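You operate a simulated robot arm through the tools that you are given. There is no shell and no other tool.

You are at the controls of a simulated robot arm. One attempt, no reset.

JOB
Shake the batch 4146 can and put it on the steel shelf.
Fine: one full run, till its paint is one colour; leave the clamp off, the cover open and the other can alone. Set down upright: what you pick out.

It is judged by the outcome, as a careful person would: the job done as asked, and still so three seconds after it is handed in. It fails if anything else is knocked over, pushed out of place, dropped, spilled or broken. A push-on lid holds only when it is set on centred and level and pressed home; a screw cap is set on level and turned clockwise until tight.

ROBOT AND FRAMES
A 7-joint arm with a two-finger parallel gripper, fixed in place. Base frame: the origin is on the floor under the middle of its stand, x ahead of it, y to its left, z up. Units: cm, rad, N and s.
It reaches about 124.7 cm from its shoulder. Its first joint turns from -2.304 to 2.304 rad. Payload 3.91 kg.
Tool frame: the origin (TCP) lies between the finger pads and is the grasp point; the fingertips stand 3 cm ahead of it; z points along the fingers, y is the line along which they close. Largest opening 11 cm; finger width 2, thickness 1; the body of the gripper, 4.8 by 11.2 cm, starts 5.5 cm behind the TCP.
Orientation is that of the tool frame in the base frame, as a unit quaternion [w, x, y, z]. With the fingers straight down and closing along the base's y, the tool's x points along the base's -x, its y along +y and its z along -z.

CONTROLS
- The arm moves only by the tool servo_tool. Its arguments are lists of equal length, an entry for each row: "xyz": the shift along the tool's x, y, z in mm, a list of three; "rotation": the turn, a rotation vector about the tool's x, y, z in rad, a list of three. In form: {"xyz": [[x, y, z], ...], "rotation": [[rx, ry, rz], ...]}. A call has 1 to 20 rows; each row shifts and turns the commanded pose from where the row before left it, along the tool's axes as they then stand. "claw" is the gripper command, from -1 (shut) to 1 (fully open), values between in proportion, set as the call begins (left out, the last holds). Rows are played at 5 a second. More than 5 cm and 0.15 rad between two rows, or a gripper value outside its range, and nothing of the call is played. A pose out of reach is approached as far as the arm can. The call stops where the force on the tool passes 40 N (or 10 N more than at its start, if that is more) or the arm is blocked; 0.2 s more then pass. The fingers move at their own pace (about 10.8 cm/s each) and stop on an object; they squeeze with about 41 N. The grip force told is the motor's: it shows also when the fingers shut on nothing. Time passes only in rows, and 0.2 s behind the last, so rows that do not move let the fingers close. It gives the time, the measured TCP pose, the force on the tool (base axes), the opening and the grip force at its end, in the units of the frame above (readings bear some noise), with the torque about the TCP (base axes, N m) and any sound that the robot's microphone picked up, and new pictures: "pictures" is both (left out), scene, wrist or none.
- Cameras (640 x 400 px; columns grow to the right, rows downward): "scene" is fixed at [40.13, 64.91, 169.82]; the picture's right is [-0.97, -0.23, 0.00], its down [-0.12, 0.52, -0.85] and it looks along [0.19, -0.82, -0.53] (base axes); focal length 214 px, centre (320, 200). "wrist" rides on the gripper at [7.2, 1.7, -10.3] in the tool frame; the picture's right is [-0.23, 0.97, 0.00], its down [-0.76, -0.18, -0.62] and it looks along [-0.61, -0.14, 0.78] (tool axes); focal length 222 px, centre (320, 200). There is no depth. A picture from a camera that has moved, and an enlarged one, comes with that camera's place and axes in the base frame and with its lens.
- enlarge(camera, box): a new picture of the part [left, top, right, bottom] of that camera's present view, enlarged. It takes no simulated time.
- hand_in(): hands the job in; it is judged then, once.

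Nothing tells you positions but the pictures and the camera data. Unless the task says otherwise, let go and move clear before handing in.

The tools are called after "Emit:" as a command line: name --argument value ..., lists and objects as JSON in quotes. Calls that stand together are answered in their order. servo_tool: Moves the arm, as the interface text tells. Its arguments: {"type":"object","properties":{"xyz":{"type":"array","items":{"type":"array","items":{"type":"number"}}},"rotation":{"type":"array","items":{"type":"array","items":{"type":"number"}}},"claw":{"type":"number"},"pictures":{"type":"string","enum":["both","scene","wrist","none"]}},"required":["xyz","rotation"]} The other tools are called the same way: enlarge (camera, box) takes an enlarged picture of a part of a camera's view; hand_in () hands the job in.

At the start:

```text
t: 0.0
tool_pos: [38.62, 39.05, 158.82]
ee_rot: [0.001, 0.001, 1.0, 0.0]
contact_force: [0.2, -0.2, 0.1]
moment: [0.0, -0.01, -0.01]
gripper_width: 11.0
finger_force: 0.0
```

scene: 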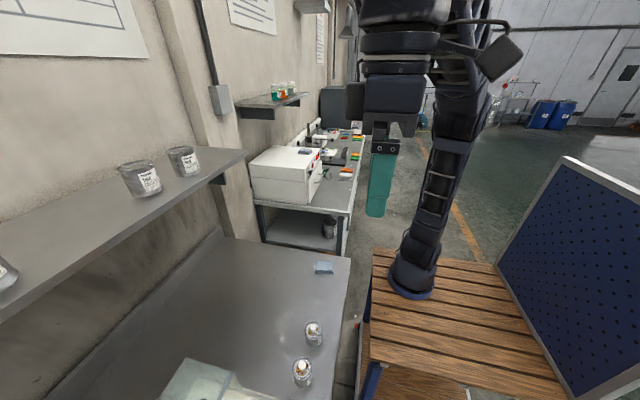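
wrist: 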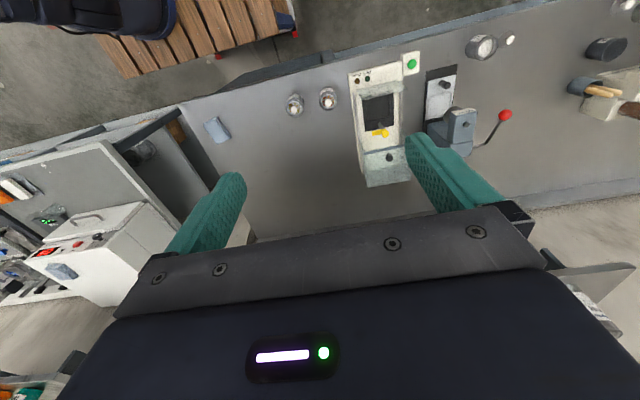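

I see a steel bench with two small cans, a white machine with a yellow item and a green button, and a wall shelf with other cans. I'll look closer before moving.

Emit:
enlarge --camera "wrist" --box '[260, 40, 540, 215]'

Emit:
enlarge --camera "scene" --box '[140, 240, 380, 400]'

Emit:
enlarge --camera "scene" --box '[0, 120, 260, 300]'

Emit:
enlarge --camera "wrist" --box '[460, 0, 640, 130]'

Emit:
enlarge --camera "wrist" --box '[180, 60, 360, 180]'

```text
2.29 times, centred on (400, 128) of wrist
camera zoom: at [31.28, 40.74, 169.25], right [0.23, 0.97, 0.0], down [0.76, -0.18, 0.62], along [0.61, -0.14, -0.78], focal length 508 px, centre (137, 366)
```

zoom: 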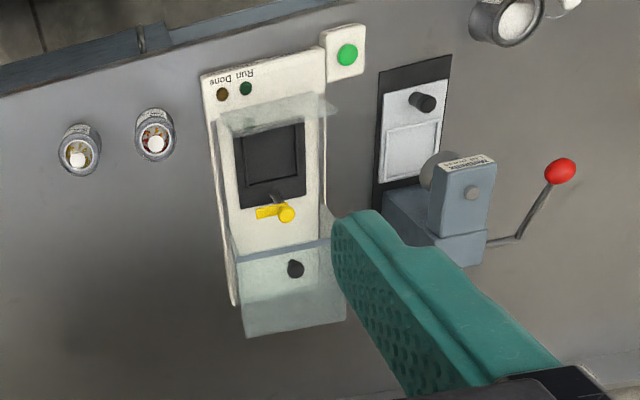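

```text
2.50 times, centred on (260, 320) of scene
camera zoom: at [40.13, 64.91, 169.82], right [-0.97, -0.23, 0.0], down [-0.12, 0.52, -0.85], along [0.19, -0.82, -0.53], focal length 536 px, centre (470, -100)
```

zoom: 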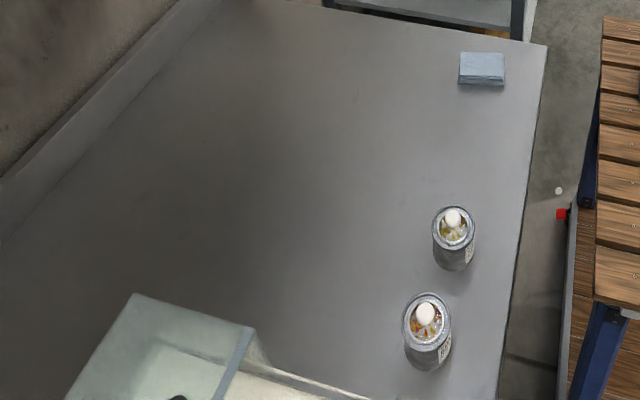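

```text
2.22 times, centred on (130, 210) of scene
camera zoom: at [40.13, 64.91, 169.82], right [-0.97, -0.23, 0.0], down [-0.12, 0.52, -0.85], along [0.19, -0.82, -0.53], focal length 477 px, centre (742, 178)
```

zoom: 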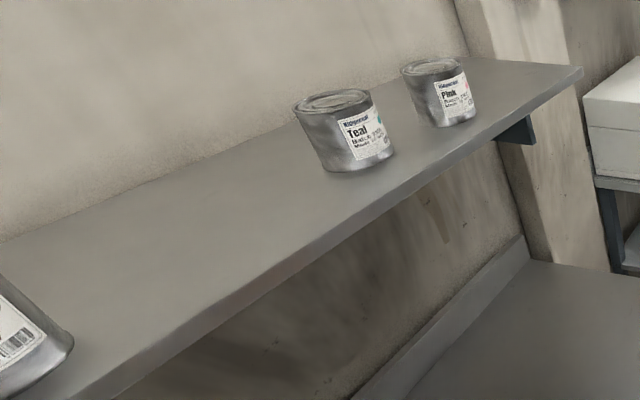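

```text
3.08 times, centred on (550, 65) of wrist
camera zoom: at [31.28, 40.74, 169.25], right [0.23, 0.97, 0.0], down [0.76, -0.18, 0.62], along [0.61, -0.14, -0.78], focal length 684 px, centre (-388, 615)
```

zoom: 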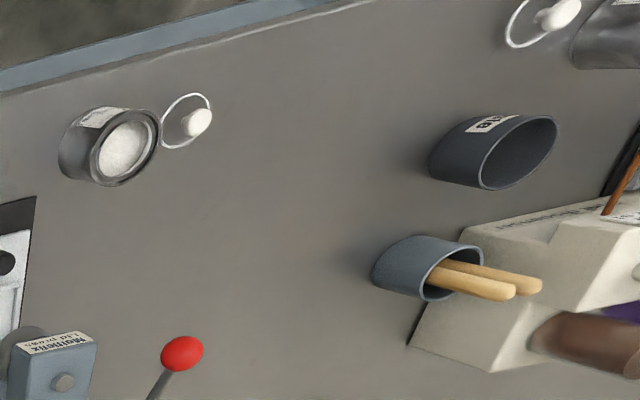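

```text
3.33 times, centred on (270, 120) of wrist
camera zoom: at [31.28, 40.74, 169.25], right [0.23, 0.97, 0.0], down [0.76, -0.18, 0.62], along [0.61, -0.14, -0.78], focal length 740 px, centre (487, 467)
```

zoom: 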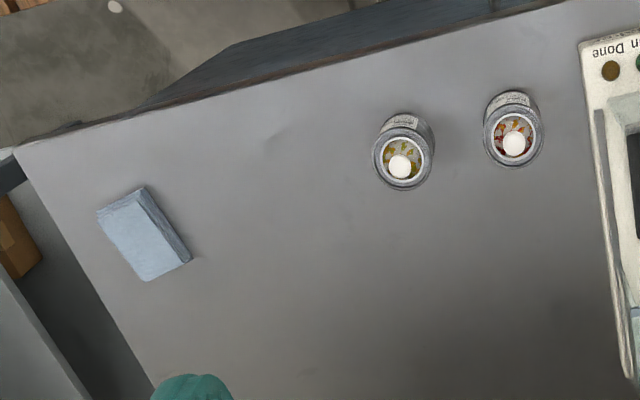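

The two mixing cans appear to stand near (51, 28) and (51, 40) with tops around z 92, and the shaker is to the left of them at larger y. I'll lower the wrist camera on the robot side and tilt it to read the labels.

Emit:
servo_tool --xyz '[[5.6, -8, 45], [5.6, -8, 45], [5.6, -8, 45], [5.6, -8, 45], [5.6, -8, 45], [5.6, -8, 45], [5.6, -8, 45], [5.6, -8, 45], [5.6, -8, 30], [5.6, -8, 20], [0, 0, 0], [0, 0, 0], [0, 0, 0], [0, 0, 0], [0, 0, 0]]' --rotation '[[0, 0, 0], [0, 0, 0], [0, 0, 0], [0, 0, 0], [0, 0, 0], [0, 0, 0], [0, 0, 0], [0, 0, 0], [0, 0, 0], [0, 0, 0], [0, -0.1, 0], [0, -0.1, 0], [0, -0.1, 0], [0, -0.1, 0], [0, -0.1, 0]]' --claw 1

```text
t: 3.2
tool_pos: [33.06, 31.04, 117.85]
ee_rot: [0.248, -0.001, 0.969, 0.0]
contact_force: [0.1, 0.2, -0.9]
moment: [-0.04, -0.03, 0.0]
gripper_width: 11.03
finger_force: 0.1
camera wrist: at [21.64, 32.76, 123.54], right [0.2, 0.97, 0.11], down [0.37, -0.18, 0.91], along [0.91, -0.14, -0.39], focal length 222 px, centre (320, 200)
```

scene: 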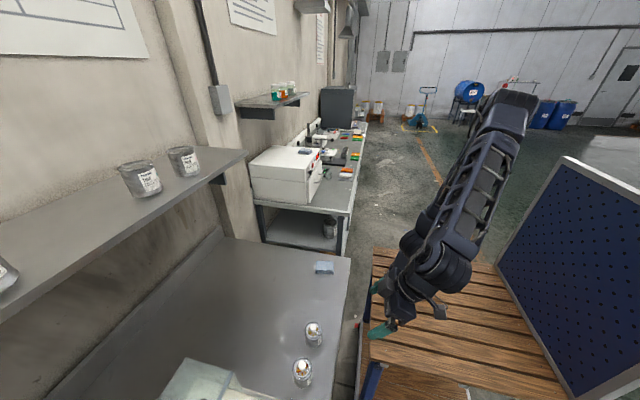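
wrist: 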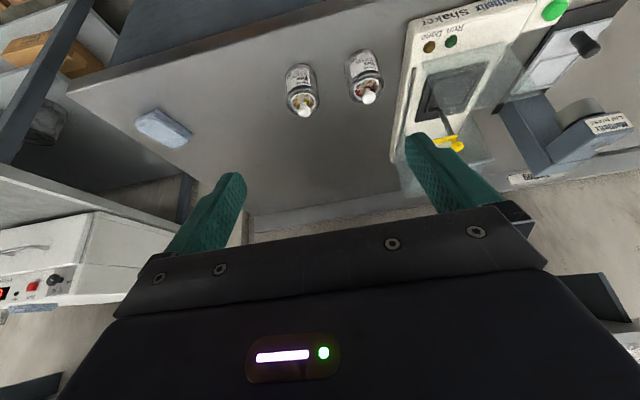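

Emit:
enlarge --camera "wrist" --box '[270, 40, 400, 122]'

Emit:
enlarge --camera "wrist" --box '[390, 0, 640, 190]'

```text
4.88 times, centred on (335, 81) of wrist
camera zoom: at [21.64, 32.76, 123.54], right [0.2, 0.97, 0.11], down [0.37, -0.18, 0.91], along [0.91, -0.14, -0.39], focal length 1084 px, centre (247, 780)
```

zoom: 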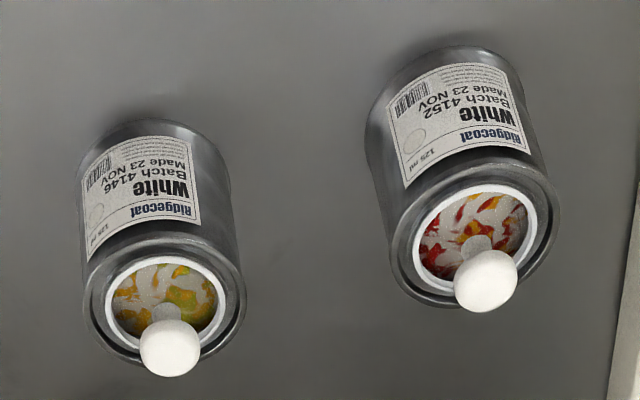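

```text
2.11 times, centred on (515, 95) of wrist
camera zoom: at [21.64, 32.76, 123.54], right [0.2, 0.97, 0.11], down [0.37, -0.18, 0.91], along [0.91, -0.14, -0.39], focal length 468 px, centre (-90, 421)
```

zoom: 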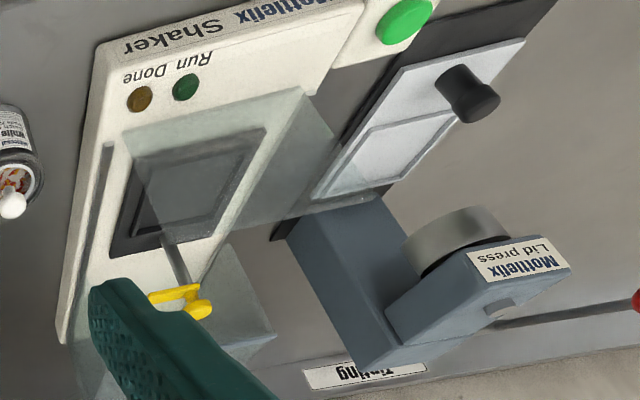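

The yellow-streaked can at y≈28 is batch 4146, and the other (4152) is the one to leave alone. Next I move the camera over to the shaker to see its clamp, cover and button.

Emit:
servo_tool --xyz '[[0, 39, 0], [0, 39, 0], [0, 39, 0], [0, 39, 0], [0, 39, 0], [0, 39, 0], [0, 39, 0], [0, 39, 0], [-14, 0, 0], [0, 0, 0]]' --rotation '[[0, 0.03, 0], [0, 0.03, 0], [0, 0.03, 0], [0, 0.03, 0], [0, 0.03, 0], [0, 0.03, 0], [0, 0.03, 0], [0, 0.04, 0], [0, 0, 0], [0, 0, 0]]'

```text
t: 5.4
tool_pos: [34.17, 62.17, 118.26]
ee_rot: [0.124, 0.0, 0.992, 0.0]
contact_force: [0.2, 1.0, 0.5]
moment: [0.0, -0.02, 0.0]
gripper_width: 11.0
finger_force: 0.1
camera wrist: at [24.66, 63.94, 126.48], right [0.22, 0.97, 0.06], down [0.58, -0.18, 0.79], along [0.78, -0.14, -0.61], focal length 222 px, centre (320, 200)
```

scene: 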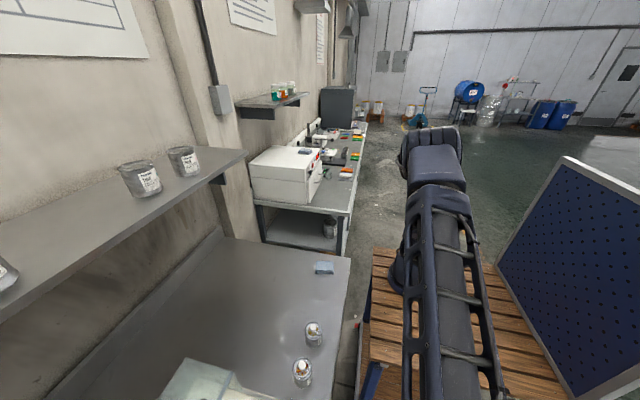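
wrist: 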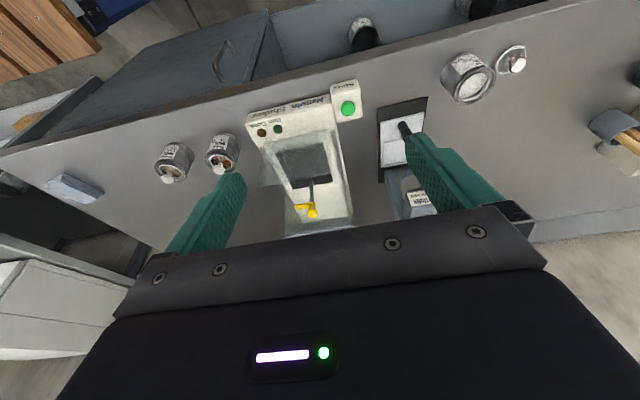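

Emit:
enlarge --camera "wrist" --box '[230, 70, 390, 240]'

Emit:
enlarge --camera "wrist" --box '[240, 75, 370, 150]'

Emit:
enlarge --camera "wrist" --box '[140, 120, 260, 200]'

Emit:
enlarge --camera "wrist" --box '[420, 20, 560, 110]'

```text
2.35 times, centred on (310, 155) of wrist
camera zoom: at [24.66, 63.94, 126.48], right [0.22, 0.97, 0.06], down [0.58, -0.18, 0.79], along [0.78, -0.14, -0.61], focal length 523 px, centre (344, 306)
```

zoom: 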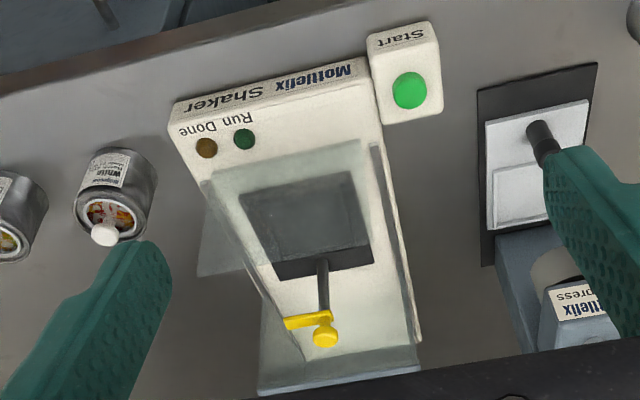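

```text
4.92 times, centred on (305, 112) of wrist
camera zoom: at [24.66, 63.94, 126.48], right [0.22, 0.97, 0.06], down [0.58, -0.18, 0.79], along [0.78, -0.14, -0.61], focal length 1094 px, centre (394, 631)
```

zoom: 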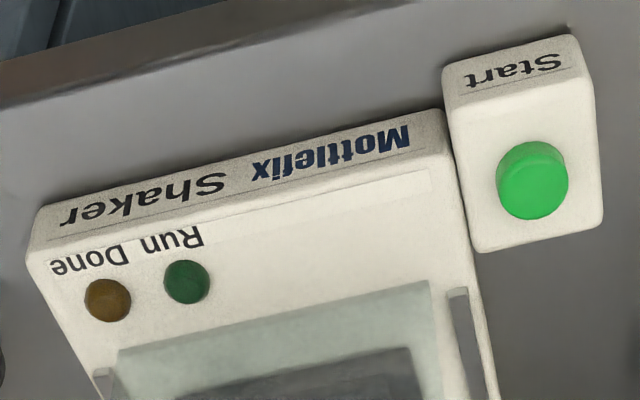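

```text
5.00 times, centred on (200, 160) of wrist
camera zoom: at [24.66, 63.94, 126.48], right [0.22, 0.97, 0.06], down [0.58, -0.18, 0.79], along [0.78, -0.14, -0.61], focal length 1111 px, centre (920, 400)
```

zoom: 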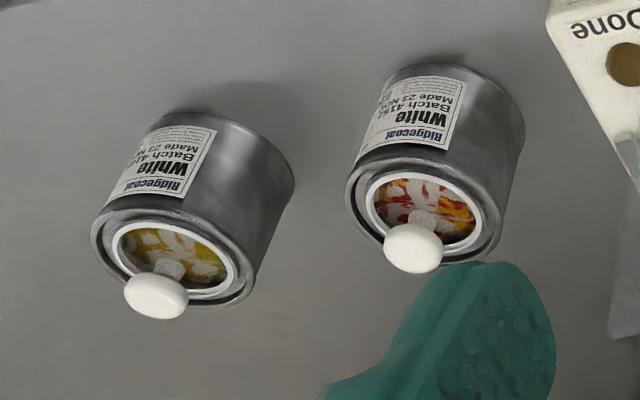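

```text
4.44 times, centred on (490, 65) of wrist
camera zoom: at [24.66, 63.94, 126.48], right [0.22, 0.97, 0.06], down [0.58, -0.18, 0.79], along [0.78, -0.14, -0.61], focal length 987 px, centre (-436, 800)
```

zoom: 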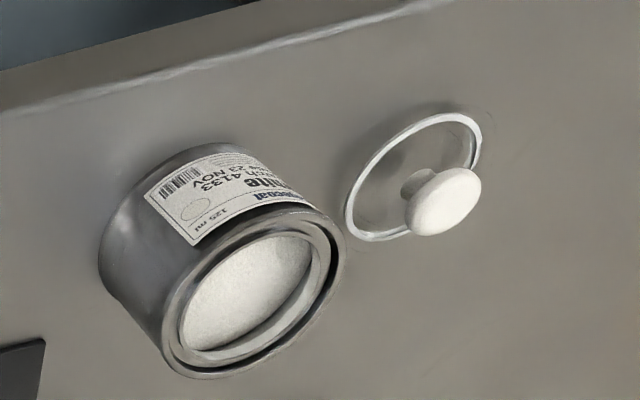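

The shaker has a start button, run/done lamps, a dark cradle, a yellow-handled clamp bar and a clear cover. I need a view from above and to the side to understand how cover and clamp move.

Emit:
servo_tool --xyz '[[0, 0, 0], [0, 0, 0], [0, 0, 0], [-11, -2, -22], [-11, -2, -22], [-11, -2, -22], [-11, -2, -22], [-11, -2, -22], [-11, -2, -22], [-11, -2, -22], [-11, -2, -22], [-11, -2, -22], [-11, -2, -22], [0, 0, 0]]' --rotation '[[0, 0.083, 0], [0, 0.083, 0], [0, 0.084, 0], [0, 0, 0], [0, 0, 0], [0, 0, 0], [0, 0, 0], [0, 0, 0], [0, 0, 0], [0, 0, 0], [0, 0, 0], [0, 0, 0], [0, 0, 0], [0, 0, 0]]'

```text
t: 8.4
tool_pos: [45.25, 60.28, 140.2]
ee_rot: [0.0, 0.001, 1.0, 0.0]
contact_force: [0.1, 0.9, 0.4]
moment: [-0.04, -0.02, -0.01]
gripper_width: 11.01
finger_force: 0.2
camera wrist: at [38.0, 61.97, 150.57], right [0.23, 0.97, 0.0], down [0.76, -0.18, 0.62], along [0.61, -0.14, -0.78], focal length 222 px, centre (320, 200)
```

scene: 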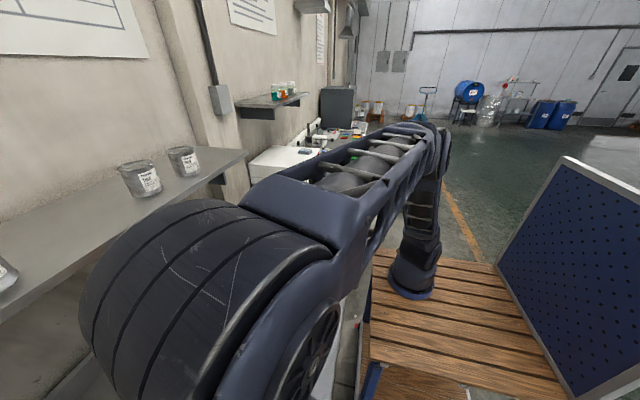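
wrist: 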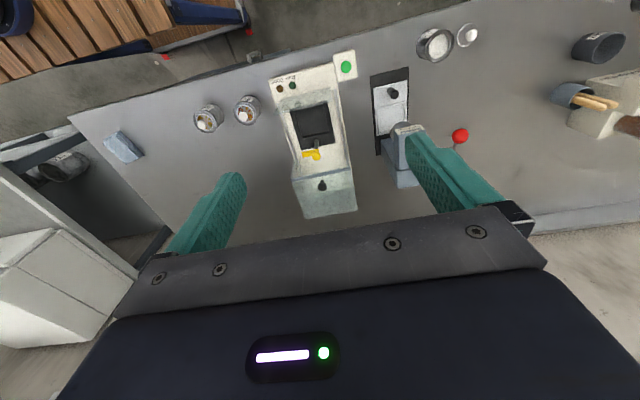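

Emit:
enlarge --camera "wrist" --box '[260, 45, 380, 225]'

Emit:
enlarge --camera "wrist" --box '[265, 130, 375, 220]'

```text
2.22 times, centred on (320, 135) of wrist
camera zoom: at [38.0, 61.97, 150.57], right [0.23, 0.97, 0.0], down [0.76, -0.18, 0.62], along [0.61, -0.14, -0.78], focal length 494 px, centre (320, 344)
```

zoom: 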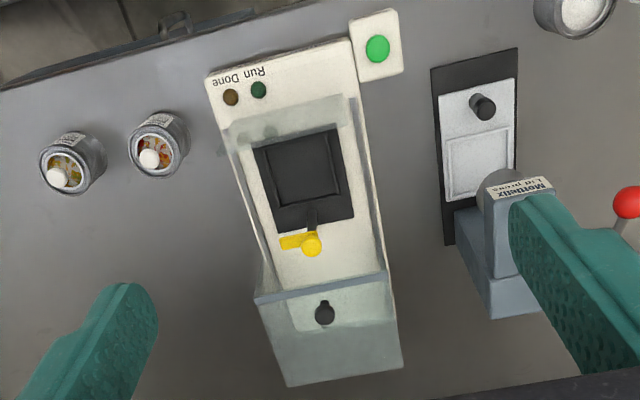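

```text
4.44 times, centred on (320, 175) of wrist
camera zoom: at [38.0, 61.97, 150.57], right [0.23, 0.97, 0.0], down [0.76, -0.18, 0.62], along [0.61, -0.14, -0.78], focal length 987 px, centre (320, 311)
```

zoom: 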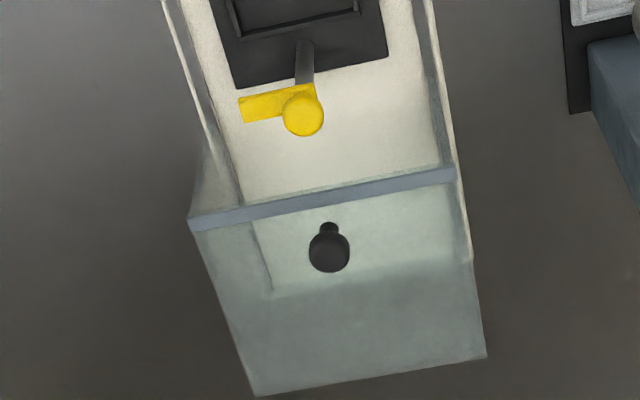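

The cover is a clear hood with a dark knob, slid back on rails, and the yellow clamp bar is swung aside behind the cradle. Next I tilt the hand up to look at the wall shelf where the can must go.

Emit:
servo_tool --xyz '[[0, -20, -30], [0, -20, -30], [0, -20, -30], [0, -20, 0], [0, -20, 0], [0, 0, 0], [0, 0, 0], [0, 0, 0], [0, 0, 0], [0, 0, 0], [0, 0, 0], [0, 0, 0], [0, 0, 0]]' --rotation '[[0, 0, 0], [0, 0, 0], [0, 0, 0], [0, 0, 0], [0, 0, 0], [0, -0.14, 0], [0, -0.14, 0], [0, -0.14, 0], [0, -0.14, 0], [0, -0.14, 0], [0, -0.14, 0], [0, -0.14, 0], [0, 0, 0]]'

```text
t: 11.2
tool_pos: [45.27, 50.29, 149.3]
ee_rot: [0.471, 0.0, 0.882, 0.0]
contact_force: [0.6, -0.3, -0.3]
moment: [0.0, -0.01, 0.01]
gripper_width: 11.01
finger_force: 0.1
camera wrist: at [32.64, 51.93, 149.01], right [0.13, 0.97, 0.19], down [-0.09, -0.18, 0.98], along [0.99, -0.14, 0.07], focal length 222 px, centre (320, 200)
```

scene: 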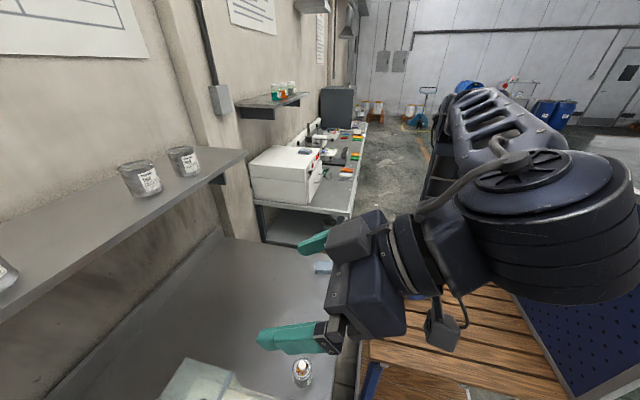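
wrist: 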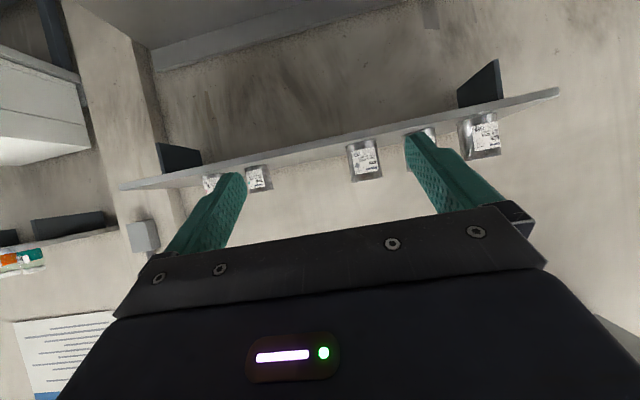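

Emit:
enlarge --camera "wrist" --box '[100, 60, 340, 210]'

Emit:
enlarge --camera "wrist" --box '[330, 60, 570, 210]'

Emit:
enlarge --camera "wrist" --box '[0, 60, 180, 300]'

```text
2.67 times, centred on (220, 135) of wrist
camera zoom: at [32.64, 51.93, 149.01], right [0.13, 0.97, 0.19], down [-0.09, -0.18, 0.98], along [0.99, -0.14, 0.07], focal length 592 px, centre (587, 373)
```

zoom: 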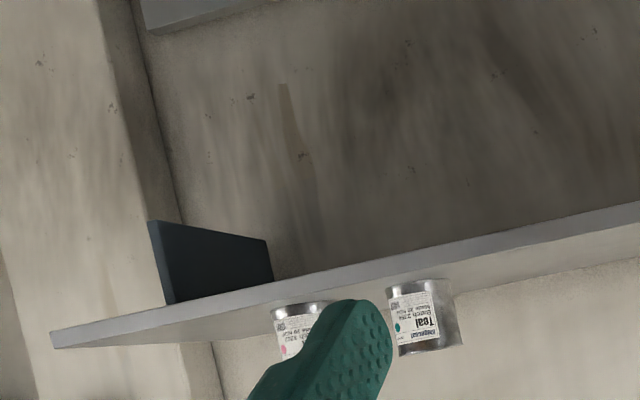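

```text
2.67 times, centred on (450, 135) of wrist
camera zoom: at [32.64, 51.93, 149.01], right [0.13, 0.97, 0.19], down [-0.09, -0.18, 0.98], along [0.99, -0.14, 0.07], focal length 592 px, centre (-27, 373)
```

zoom: 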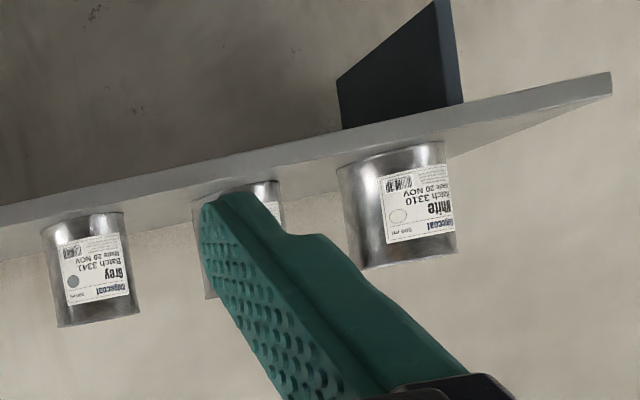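

```text
1.67 times, centred on (90, 180) of wrist
camera zoom: at [32.64, 51.93, 149.01], right [0.13, 0.97, 0.19], down [-0.09, -0.18, 0.98], along [0.99, -0.14, 0.07], focal length 370 px, centre (703, 233)
```

zoom: 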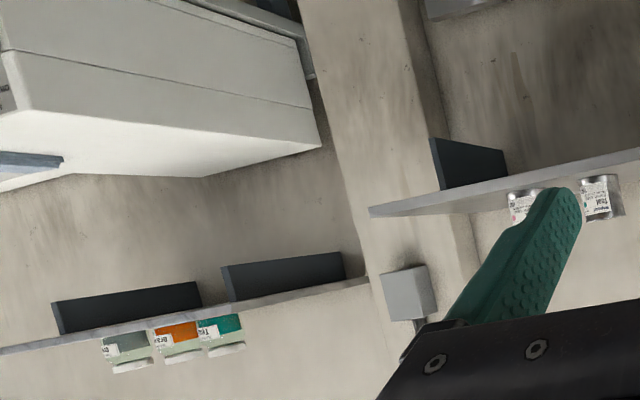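

The steel shelf behind the bench (top near z 139, front edge near x 94) holds five cans, with a free gap around y≈42 between Teal and Grey. I'll move there in the air to check reach and get a better view.

Emit:
servo_tool --xyz '[[-24.9, -6.9, 33.2], [-24.9, -6.9, 33.2], [-24.9, -6.9, 33.2], [-24.9, -6.9, 33.2], [-24.9, -6.9, 33.2], [-24.9, -6.9, 33.2], [-24.9, -6.9, 33.2], [-24.9, -6.9, 33.2], [0, 0, 0]]' --rotation '[[0, 0, 0], [0, 0, 0], [0, 0, 0], [0, 0, 0], [0, 0, 0], [0, 0, 0], [0, 0, 0], [0, 0, 0], [0, 0, 0]]'

```text
t: 13.2
tool_pos: [78.42, 44.86, 151.0]
ee_rot: [0.47, -0.001, 0.882, 0.0]
contact_force: [0.4, 0.2, 0.6]
moment: [-0.05, -0.01, 0.01]
gripper_width: 10.99
finger_force: 0.0
camera wrist: at [65.76, 46.49, 150.8], right [0.13, 0.97, 0.19], down [-0.09, -0.18, 0.98], along [0.99, -0.14, 0.07], focal length 222 px, centre (320, 200)
```

scene: 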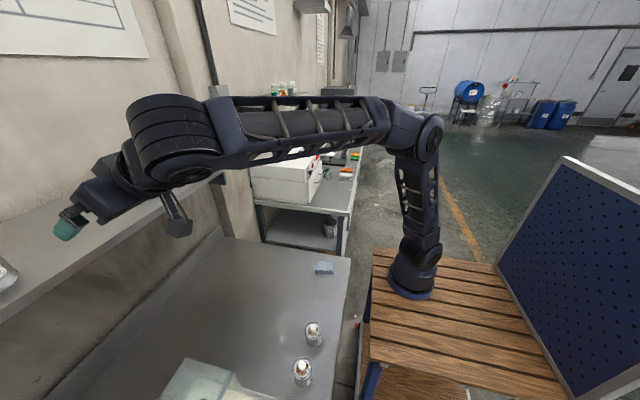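
wrist: 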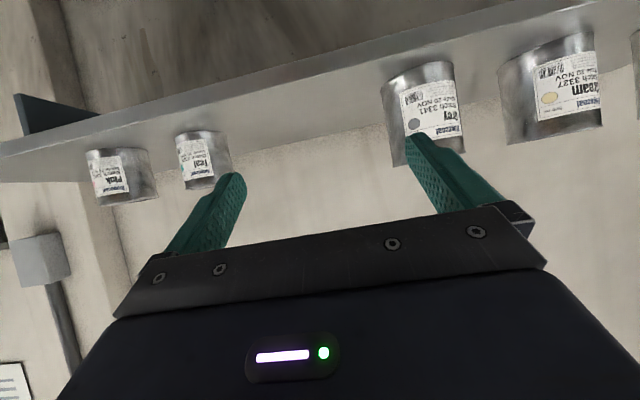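

Emit:
enlarge --camera "wrist" --box '[130, 0, 450, 200]'

Emit:
enlarge --camera "wrist" --box '[380, 0, 640, 160]'

```text
2.00 times, centred on (290, 100) of wrist
camera zoom: at [65.76, 46.49, 150.8], right [0.13, 0.97, 0.19], down [-0.09, -0.18, 0.98], along [0.99, -0.14, 0.07], focal length 444 px, centre (380, 400)
```

zoom: 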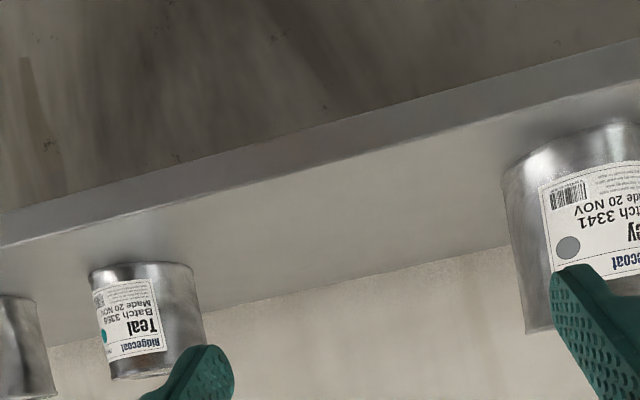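

```text
2.46 times, centred on (510, 80) of wrist
camera zoom: at [65.76, 46.49, 150.8], right [0.13, 0.97, 0.19], down [-0.09, -0.18, 0.98], along [0.99, -0.14, 0.07], focal length 547 px, centre (-148, 495)
```

zoom: 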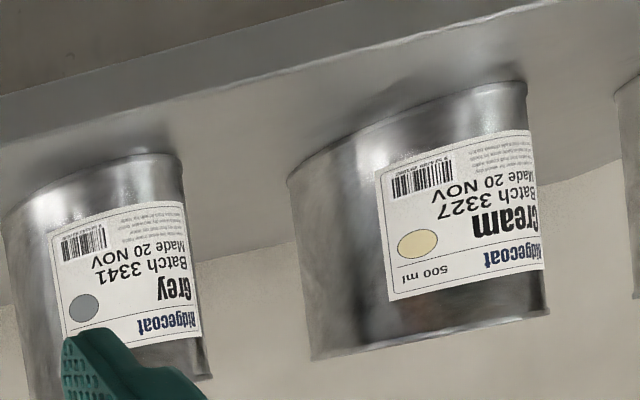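

The gap between Teal and Grey is clear and wide enough. I'll extend to about x 99 above the shelf to confirm reach at this tilt.

Emit:
servo_tool --xyz '[[-23, -5.8, 34.2], [-23, -5.8, 34.2], [-23, -5.8, 34.2], [-23, -5.8, 34.2], [-23, -5.8, 34.2], [0, 0, 0]]' --rotation '[[0, 0, 0], [0, 0, 0], [0, 0, 0], [0, 0, 0], [0, 0, 0], [0, 0, 0]]'

```text
t: 14.6
tool_pos: [99.19, 41.86, 150.84]
ee_rot: [0.47, 0.0, 0.882, 0.0]
contact_force: [-0.1, -0.6, -0.2]
moment: [0.01, -0.02, -0.02]
gripper_width: 10.99
finger_force: 0.1
camera wrist: at [86.49, 43.59, 150.66], right [0.13, 0.97, 0.19], down [-0.09, -0.18, 0.98], along [0.99, -0.14, 0.07], focal length 222 px, centre (320, 200)
```

scene: 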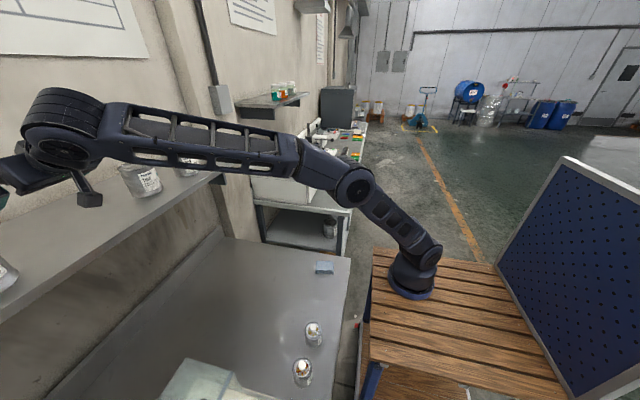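
wrist: 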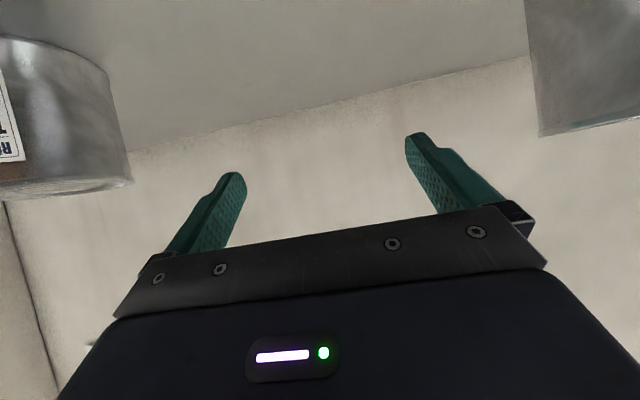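

Reach is fine at this tilt. I'll back off and look down on the shelf from higher up to fix its height and front edge accurately.

Emit:
servo_tool --xyz '[[-4.4, 0, -31.6], [-4.4, 0, -31.6], [-4.4, 0, -31.6], [-4.4, 0, -31.6], [-4.4, 0, -31.6], [-4.4, 0, -31.6], [-4.4, 0, -31.6], [-4.4, 0, -31.6], [0, 0, 0], [0, 0, 0], [0, 0, 0], [0, 0, 0], [0, 0, 0]]' --rotation '[[0, 0, 0], [0, 0, 0], [0, 0, 0], [0, 0, 0], [0, 0, 0], [0, 0, 0], [0, 0, 0], [0, 0, 0], [0, 0.12, 0], [0, 0.12, 0], [0, 0.12, 0], [0, 0.12, 0], [0, 0, 0]]'

```text
t: 17.4
tool_pos: [76.55, 37.36, 164.15]
ee_rot: [0.246, 0.0, 0.969, 0.0]
contact_force: [0.1, 0.3, 0.1]
moment: [0.01, -0.04, -0.01]
gripper_width: 10.99
finger_force: 0.2
out of reach, approached as far as the arm can: row 10, 11, 12
camera wrist: at [65.3, 39.16, 169.83], right [0.2, 0.97, 0.11], down [0.37, -0.18, 0.91], along [0.91, -0.14, -0.4], focal length 222 px, centre (320, 200)
```

scene: 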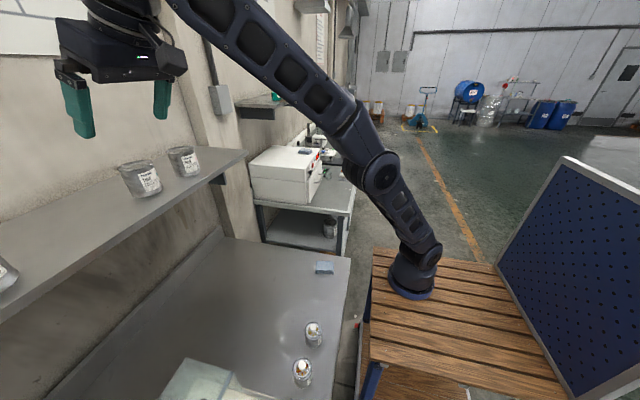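
wrist: 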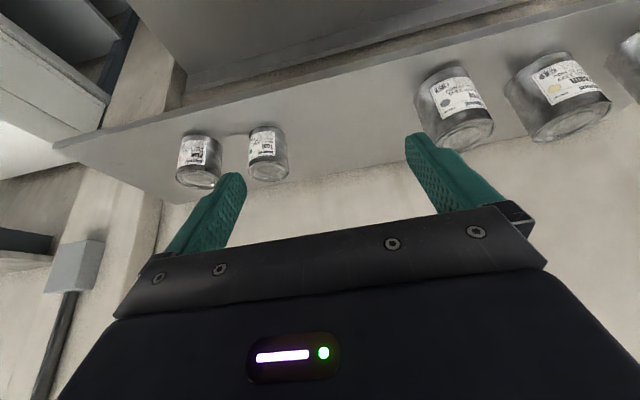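

Emit:
enlarge --camera "wrist" --box '[160, 20, 480, 220]'

Emit:
enlarge --camera "wrist" --box '[40, 60, 280, 210]'

```text
2.00 times, centred on (320, 120) of wrist
camera zoom: at [65.3, 39.16, 169.83], right [0.2, 0.97, 0.11], down [0.37, -0.18, 0.91], along [0.91, -0.14, -0.4], focal length 444 px, centre (320, 360)
```

zoom: 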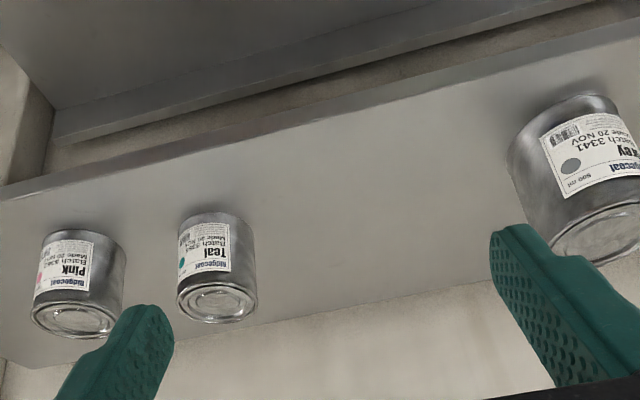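

```text
2.67 times, centred on (160, 135) of wrist
camera zoom: at [65.3, 39.16, 169.83], right [0.2, 0.97, 0.11], down [0.37, -0.18, 0.91], along [0.91, -0.14, -0.4], focal length 592 px, centre (747, 373)
```

zoom: 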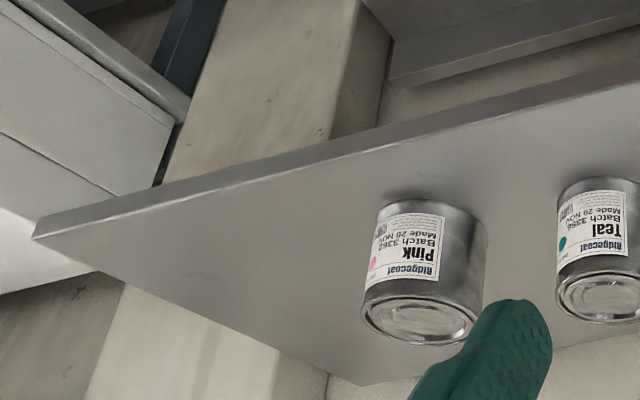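

The shelf is now well fixed: top at z≈140, front edge x≈89, back x≈118, with free space at y≈42. Now I go back over the shaker to inspect its cradle and clamp closely.

Emit:
servo_tool --xyz '[[29.3, 10, -15.9], [29.3, 10, -15.9], [29.3, 10, -15.9], [29.3, 10, -15.9], [29.3, 10, -15.9], [29.3, 10, -15.9], [0, 10, 0], [0, 10, 0], [0, 10, 0], [0, 10, 0], [0, 10, 0], [0, 0, 0]]' --rotation '[[0, 0, 0], [0, 0, 0], [0, 0, 0], [0, 0, 0], [0, 0, 0], [0, 0, 0], [0, 0.1, 0], [0, 0.1, 0], [0, 0.1, 0], [0, 0.1, 0], [0, 0.1, 0], [0, 0, 0]]' --pictures "none"

```text
t: 20.0
tool_pos: [55.98, 43.78, 161.62]
ee_rot: [0.076, -0.001, 0.997, 0.001]
contact_force: [-0.4, -0.1, 0.9]
moment: [0.02, -0.02, 0.02]
gripper_width: 11.02
finger_force: 0.0
out of reach, approached as far as the arm can: row 9, 10, 11
```

Emit:
servo_tool --xyz '[[0, 0, 40], [0, 0, 40], [0, 0, 40], [0, 0, 40], [0, 0, 40], [0, 0, 40], [0, 0, 0]]' --rotation '[[0, 0, 0], [0, 0, 0], [0, 0, 0], [0, 0, 0], [0, 0, 0], [0, 0, 0], [0, 0, 0]]' --pictures "none"

```text
t: 21.6
tool_pos: [59.76, 43.94, 137.76]
ee_rot: [0.076, 0.0, 0.997, 0.001]
contact_force: [0.2, 0.3, 0.8]
moment: [-0.02, 0.02, 0.01]
gripper_width: 10.99
finger_force: 0.0
```

Emit:
servo_tool --xyz '[[0, 0, 0], [0, 0, 0], [2.6, 11.4, 29.5], [2.6, 11.4, 29.5], [2.6, 11.4, 29.5], [2.6, 11.4, 29.5], [2.6, 11.4, 29.5], [2.6, 11.4, 29.5], [2.6, 11.4, 29.5], [2.6, 11.4, 29.5], [2.6, 11.4, 29.5], [2.6, 11.4, 29.5], [0, 0, 0]]' --rotation '[[0, 0.076, 0], [0, 0.076, 0], [0, 0, 0], [0, 0, 0], [0, 0, 0], [0, 0, 0], [0, 0, 0], [0, 0, 0], [0, 0, 0], [0, 0, 0], [0, 0, 0], [0, 0, 0], [0, 0, 0]]'

```text
t: 24.4
tool_pos: [57.09, 55.45, 108.13]
ee_rot: [0.0, -0.001, 1.0, 0.001]
contact_force: [-0.5, -0.8, 0.1]
moment: [0.0, 0.03, 0.0]
gripper_width: 11.03
finger_force: 0.1
camera wrist: at [49.78, 57.04, 118.56], right [0.23, 0.97, 0.0], down [0.76, -0.18, 0.62], along [0.61, -0.14, -0.78], focal length 222 px, centre (320, 200)
```

scene: 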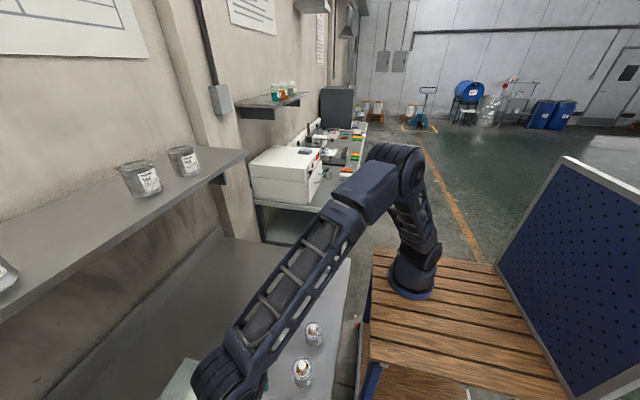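
wrist: 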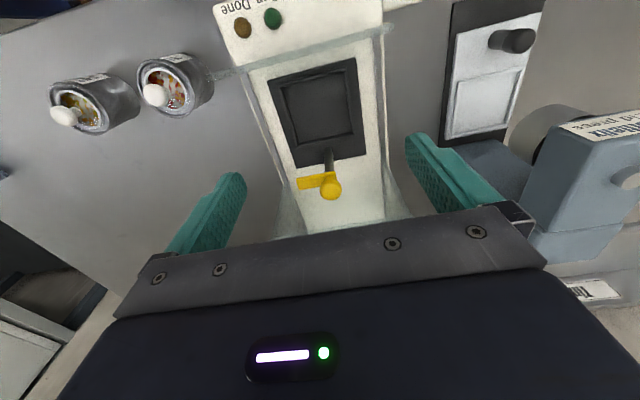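

Emit:
enlarge --camera "wrist" --box '[230, 20, 410, 220]'

Emit:
enlarge --camera "wrist" --box '[255, 50, 385, 215]'

Emit:
enlarge --camera "wrist" --box '[30, 40, 220, 150]'

```text
2.00 times, centred on (320, 120) of wrist
camera zoom: at [49.78, 57.04, 118.56], right [0.23, 0.97, 0.0], down [0.76, -0.18, 0.62], along [0.61, -0.14, -0.78], focal length 444 px, centre (320, 360)
```

zoom: 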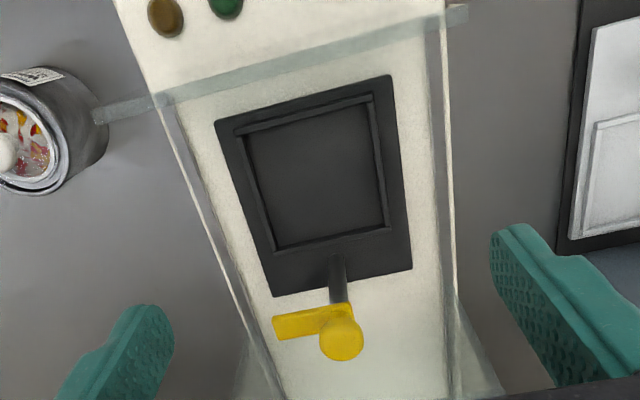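

```text
2.42 times, centred on (320, 132) of wrist
camera zoom: at [49.78, 57.04, 118.56], right [0.23, 0.97, 0.0], down [0.76, -0.18, 0.62], along [0.61, -0.14, -0.78], focal length 538 px, centre (320, 364)
```

zoom: 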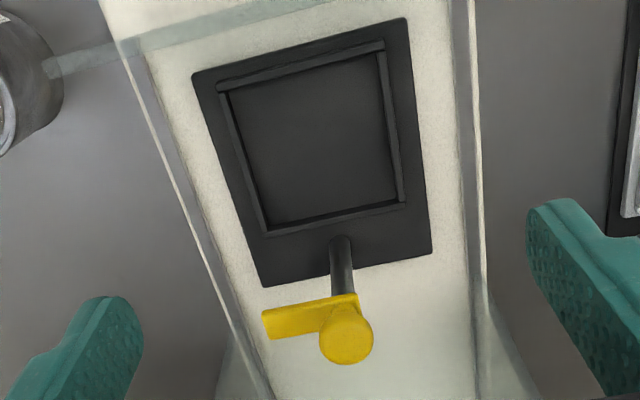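

```text
3.37 times, centred on (125, 95) of wrist
camera zoom: at [49.78, 57.04, 118.56], right [0.23, 0.97, 0.0], down [0.76, -0.18, 0.62], along [0.61, -0.14, -0.78], focal length 748 px, centre (977, 554)
```

zoom: 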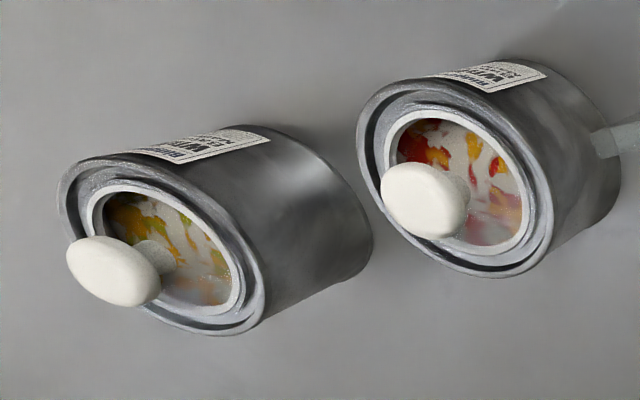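

Emit:
enlarge --camera "scene" --box '[150, 340, 330, 400]'

Emit:
enlarge --camera "wrist" --box '[200, 0, 420, 130]'

```text
3.56 times, centred on (240, 370) of scene
camera zoom: at [40.13, 64.91, 169.82], right [-0.97, -0.23, 0.0], down [-0.12, 0.52, -0.85], along [0.19, -0.82, -0.53], focal length 763 px, centre (604, -404)
```

zoom: 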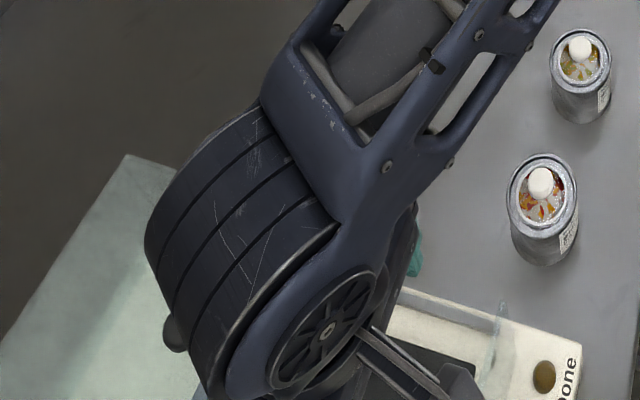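

```text
2.91 times, centred on (310, 65) of wrist
camera zoom: at [49.78, 57.04, 118.56], right [0.23, 0.97, 0.0], down [0.76, -0.18, 0.62], along [0.61, -0.14, -0.78], focal length 646 px, centre (349, 593)
```

zoom: 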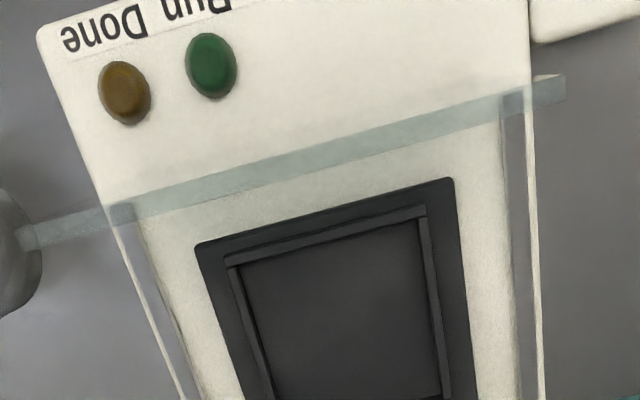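

I see a clear strip across the front of the cradle, so I need to know whether there is a fixed front wall or just part of the cover. I'll look from low in front and then from the side.

Emit:
servo_tool --xyz '[[34, 0, 0], [34, 0, 0], [34, 0, 0], [34, 0, 0], [34, 0, 20], [0, 0, 0], [0, 0, 0], [0, 0, 0], [0, 0, 0], [0, 0, 0], [0, 0, 0]]' --rotation '[[0, 0, 0], [0, 0, 0], [0, 0, 0], [0, 0, 0], [0, 0, 0], [0, -0.15, 0], [0, -0.15, 0], [0, -0.15, 0], [0, -0.15, 0], [0, -0.15, 0], [0, 0, 0]]' --pictures "wrist"

```text
t: 26.8
tool_pos: [40.08, 55.42, 106.16]
ee_rot: [0.367, -0.001, 0.93, 0.001]
contact_force: [0.9, 0.0, 0.4]
moment: [0.0, -0.01, 0.0]
gripper_width: 11.0
finger_force: 0.0
camera wrist: at [27.7, 57.05, 108.87], right [0.17, 0.97, 0.16], down [0.13, -0.18, 0.97], along [0.98, -0.14, -0.16], focal length 222 px, centre (320, 200)
```

wrist: 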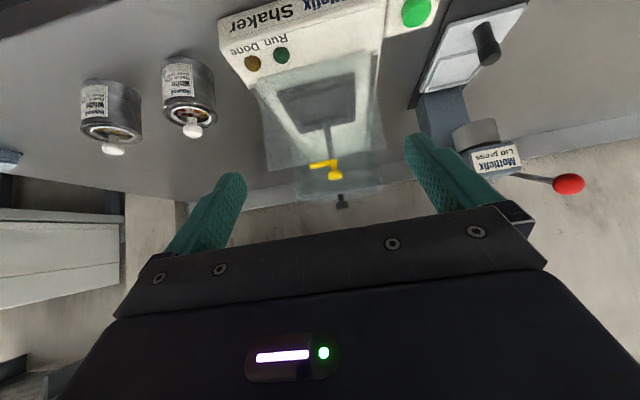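

Emit:
enlarge --camera "wrist" --box '[230, 30, 420, 220]'

Emit:
enlarge --camera "wrist" --box '[60, 50, 230, 165]'

```text
2.11 times, centred on (325, 125) of wrist
camera zoom: at [27.7, 57.05, 108.87], right [0.17, 0.97, 0.16], down [0.13, -0.18, 0.97], along [0.98, -0.14, -0.16], focal length 468 px, centre (310, 358)
```

zoom: 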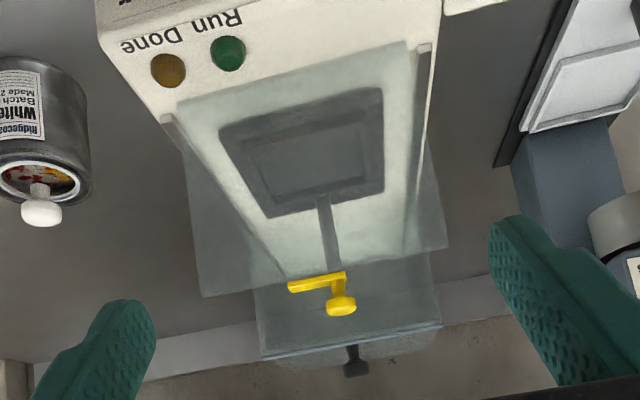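

```text
3.48 times, centred on (145, 108) of wrist
camera zoom: at [27.7, 57.05, 108.87], right [0.17, 0.97, 0.16], down [0.13, -0.18, 0.97], along [0.98, -0.14, -0.16], focal length 773 px, centre (929, 522)
```

zoom: 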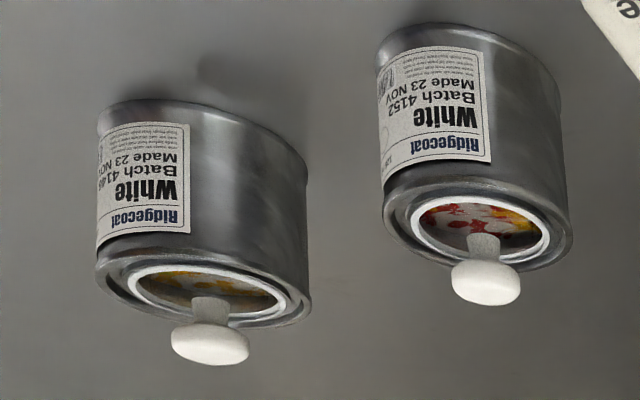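

There is a fixed clear front wall at x≈51 (top z≈101), no side walls, and the hood at the back (x 68–83) slides forward on rails. With the hand's camera on the robot side it would hit that wall, so I'll try turning the hand half a turn so the camera is on the far side.

Emit:
servo_tool --xyz '[[0, 0, 0], [0, 0, 0], [0, 0, 0], [0, 0, 0], [0, 0, 0], [0, -30, -30], [0, -30, -30], [0, -30, -30], [0, -30, -30], [0, -30, 0], [0, 0, 0]]' --rotation '[[0, 0.15, 0], [0, 0.15, 0], [0, 0.15, 0], [0, 0.15, 0], [0, 0.15, 0], [0, 0, 0], [0, 0, 0], [0, 0, 0], [0, 0, 0], [0, 0, 0], [0, 0, 0]]' --pictures "none"

Emit:
servo_tool --xyz '[[0, 0, 0], [0, 0, 0], [0, 0, 0], [0, 0, 0], [0, 0, 0], [0, 0, 0], [0, 0, 0], [0, 0, 0], [0, 0, 0], [0, 0, 0], [0, 0, 0]]' --rotation '[[0, 0, 0.15], [0, 0, 0.15], [0, 0, 0.15], [0, 0, 0.15], [0, 0, 0.15], [0, 0, 0.15], [0, 0, 0.15], [0, 0, 0.15], [0, 0, 0.15], [0, 0, 0.15], [0, 0, 0.07]]'

```text
t: 29.2
tool_pos: [40.05, 40.3, 118.3]
ee_rot: [-0.001, -0.001, 1.0, 0.001]
contact_force: [-0.1, -1.1, 0.2]
moment: [-0.04, 0.03, 0.03]
gripper_width: 10.95
finger_force: 0.1
```

```text
t: 31.6
tool_pos: [39.94, 40.34, 118.26]
ee_rot: [-0.001, 0.707, 0.707, 0.0]
contact_force: [-0.1, -0.5, 0.3]
moment: [0.01, 0.01, -0.02]
gripper_width: 11.0
finger_force: 0.1
camera wrist: at [41.75, 47.6, 128.61], right [0.97, -0.23, 0.0], down [-0.18, -0.76, 0.62], along [-0.14, -0.61, -0.78], focal length 222 px, centre (320, 200)
```

scene: 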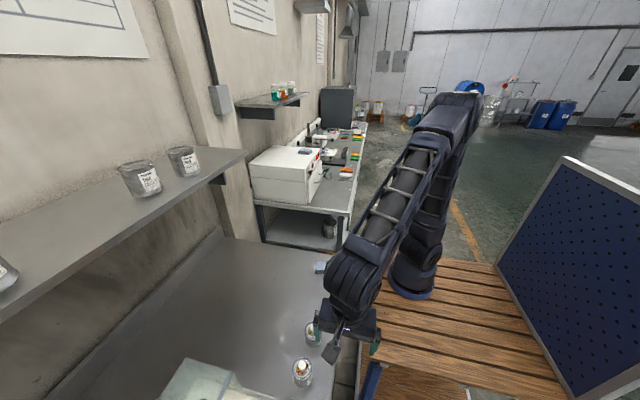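
wrist: 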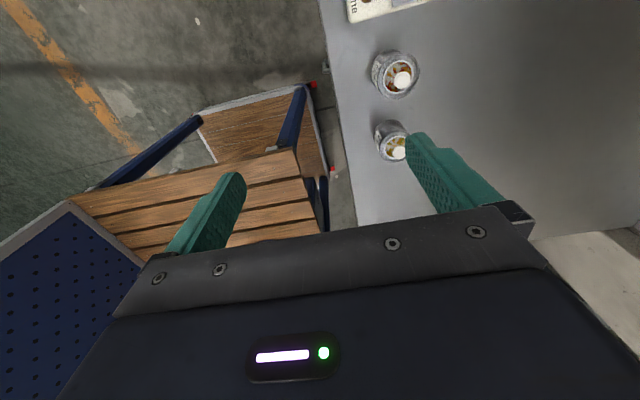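

Emit:
servo_tool --xyz '[[0, 0, 0], [0, 0, 0], [0, 0, 0], [0, 0, 0], [0, 0, 0], [0, 0, 0], [0, 0, 0], [0, 0, 0], [0, 0, 0], [0, 0, 0], [0, 0, 0]]' --rotation '[[0, 0, 0.15], [0, 0, 0.15], [0, 0, 0.15], [0, 0, 0.15], [0, 0, 0.15], [0, 0, 0.15], [0, 0, 0.15], [0, 0, 0.15], [0, 0, 0.15], [0, 0, 0.15], [0, 0, 0.07]]'

```text
t: 34.0
tool_pos: [40.3, 40.35, 116.64]
ee_rot: [0.007, 0.999, 0.03, -0.011]
contact_force: [-0.1, -1.4, 1.0]
moment: [0.06, -0.03, 0.01]
gripper_width: 11.02
finger_force: 0.0
out of reach, approached as far as the arm can: row 3, 4
camera wrist: at [47.86, 39.4, 126.91], right [-0.17, -0.99, 0.02], down [-0.76, 0.14, 0.64], along [-0.63, 0.09, -0.77], focal length 222 px, centre (320, 200)
```

scene: 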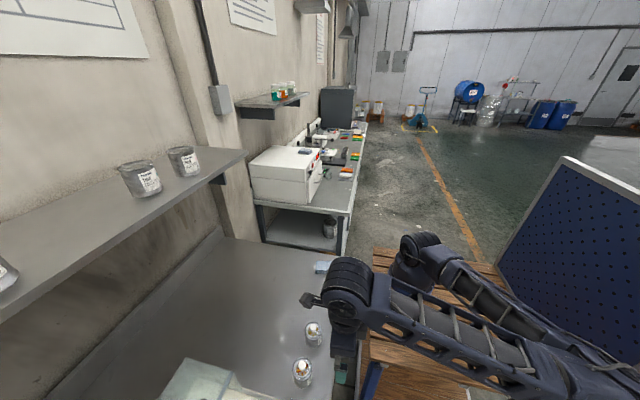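
wrist: 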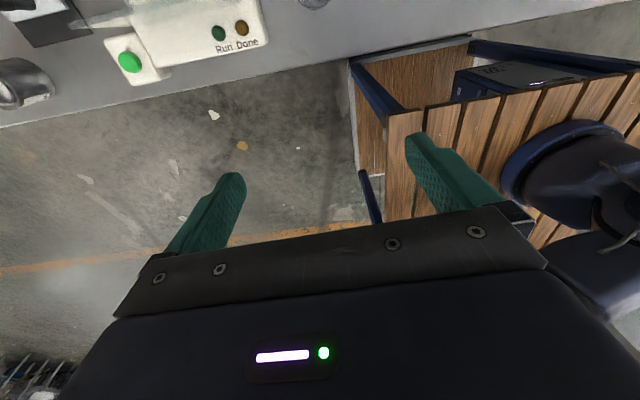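

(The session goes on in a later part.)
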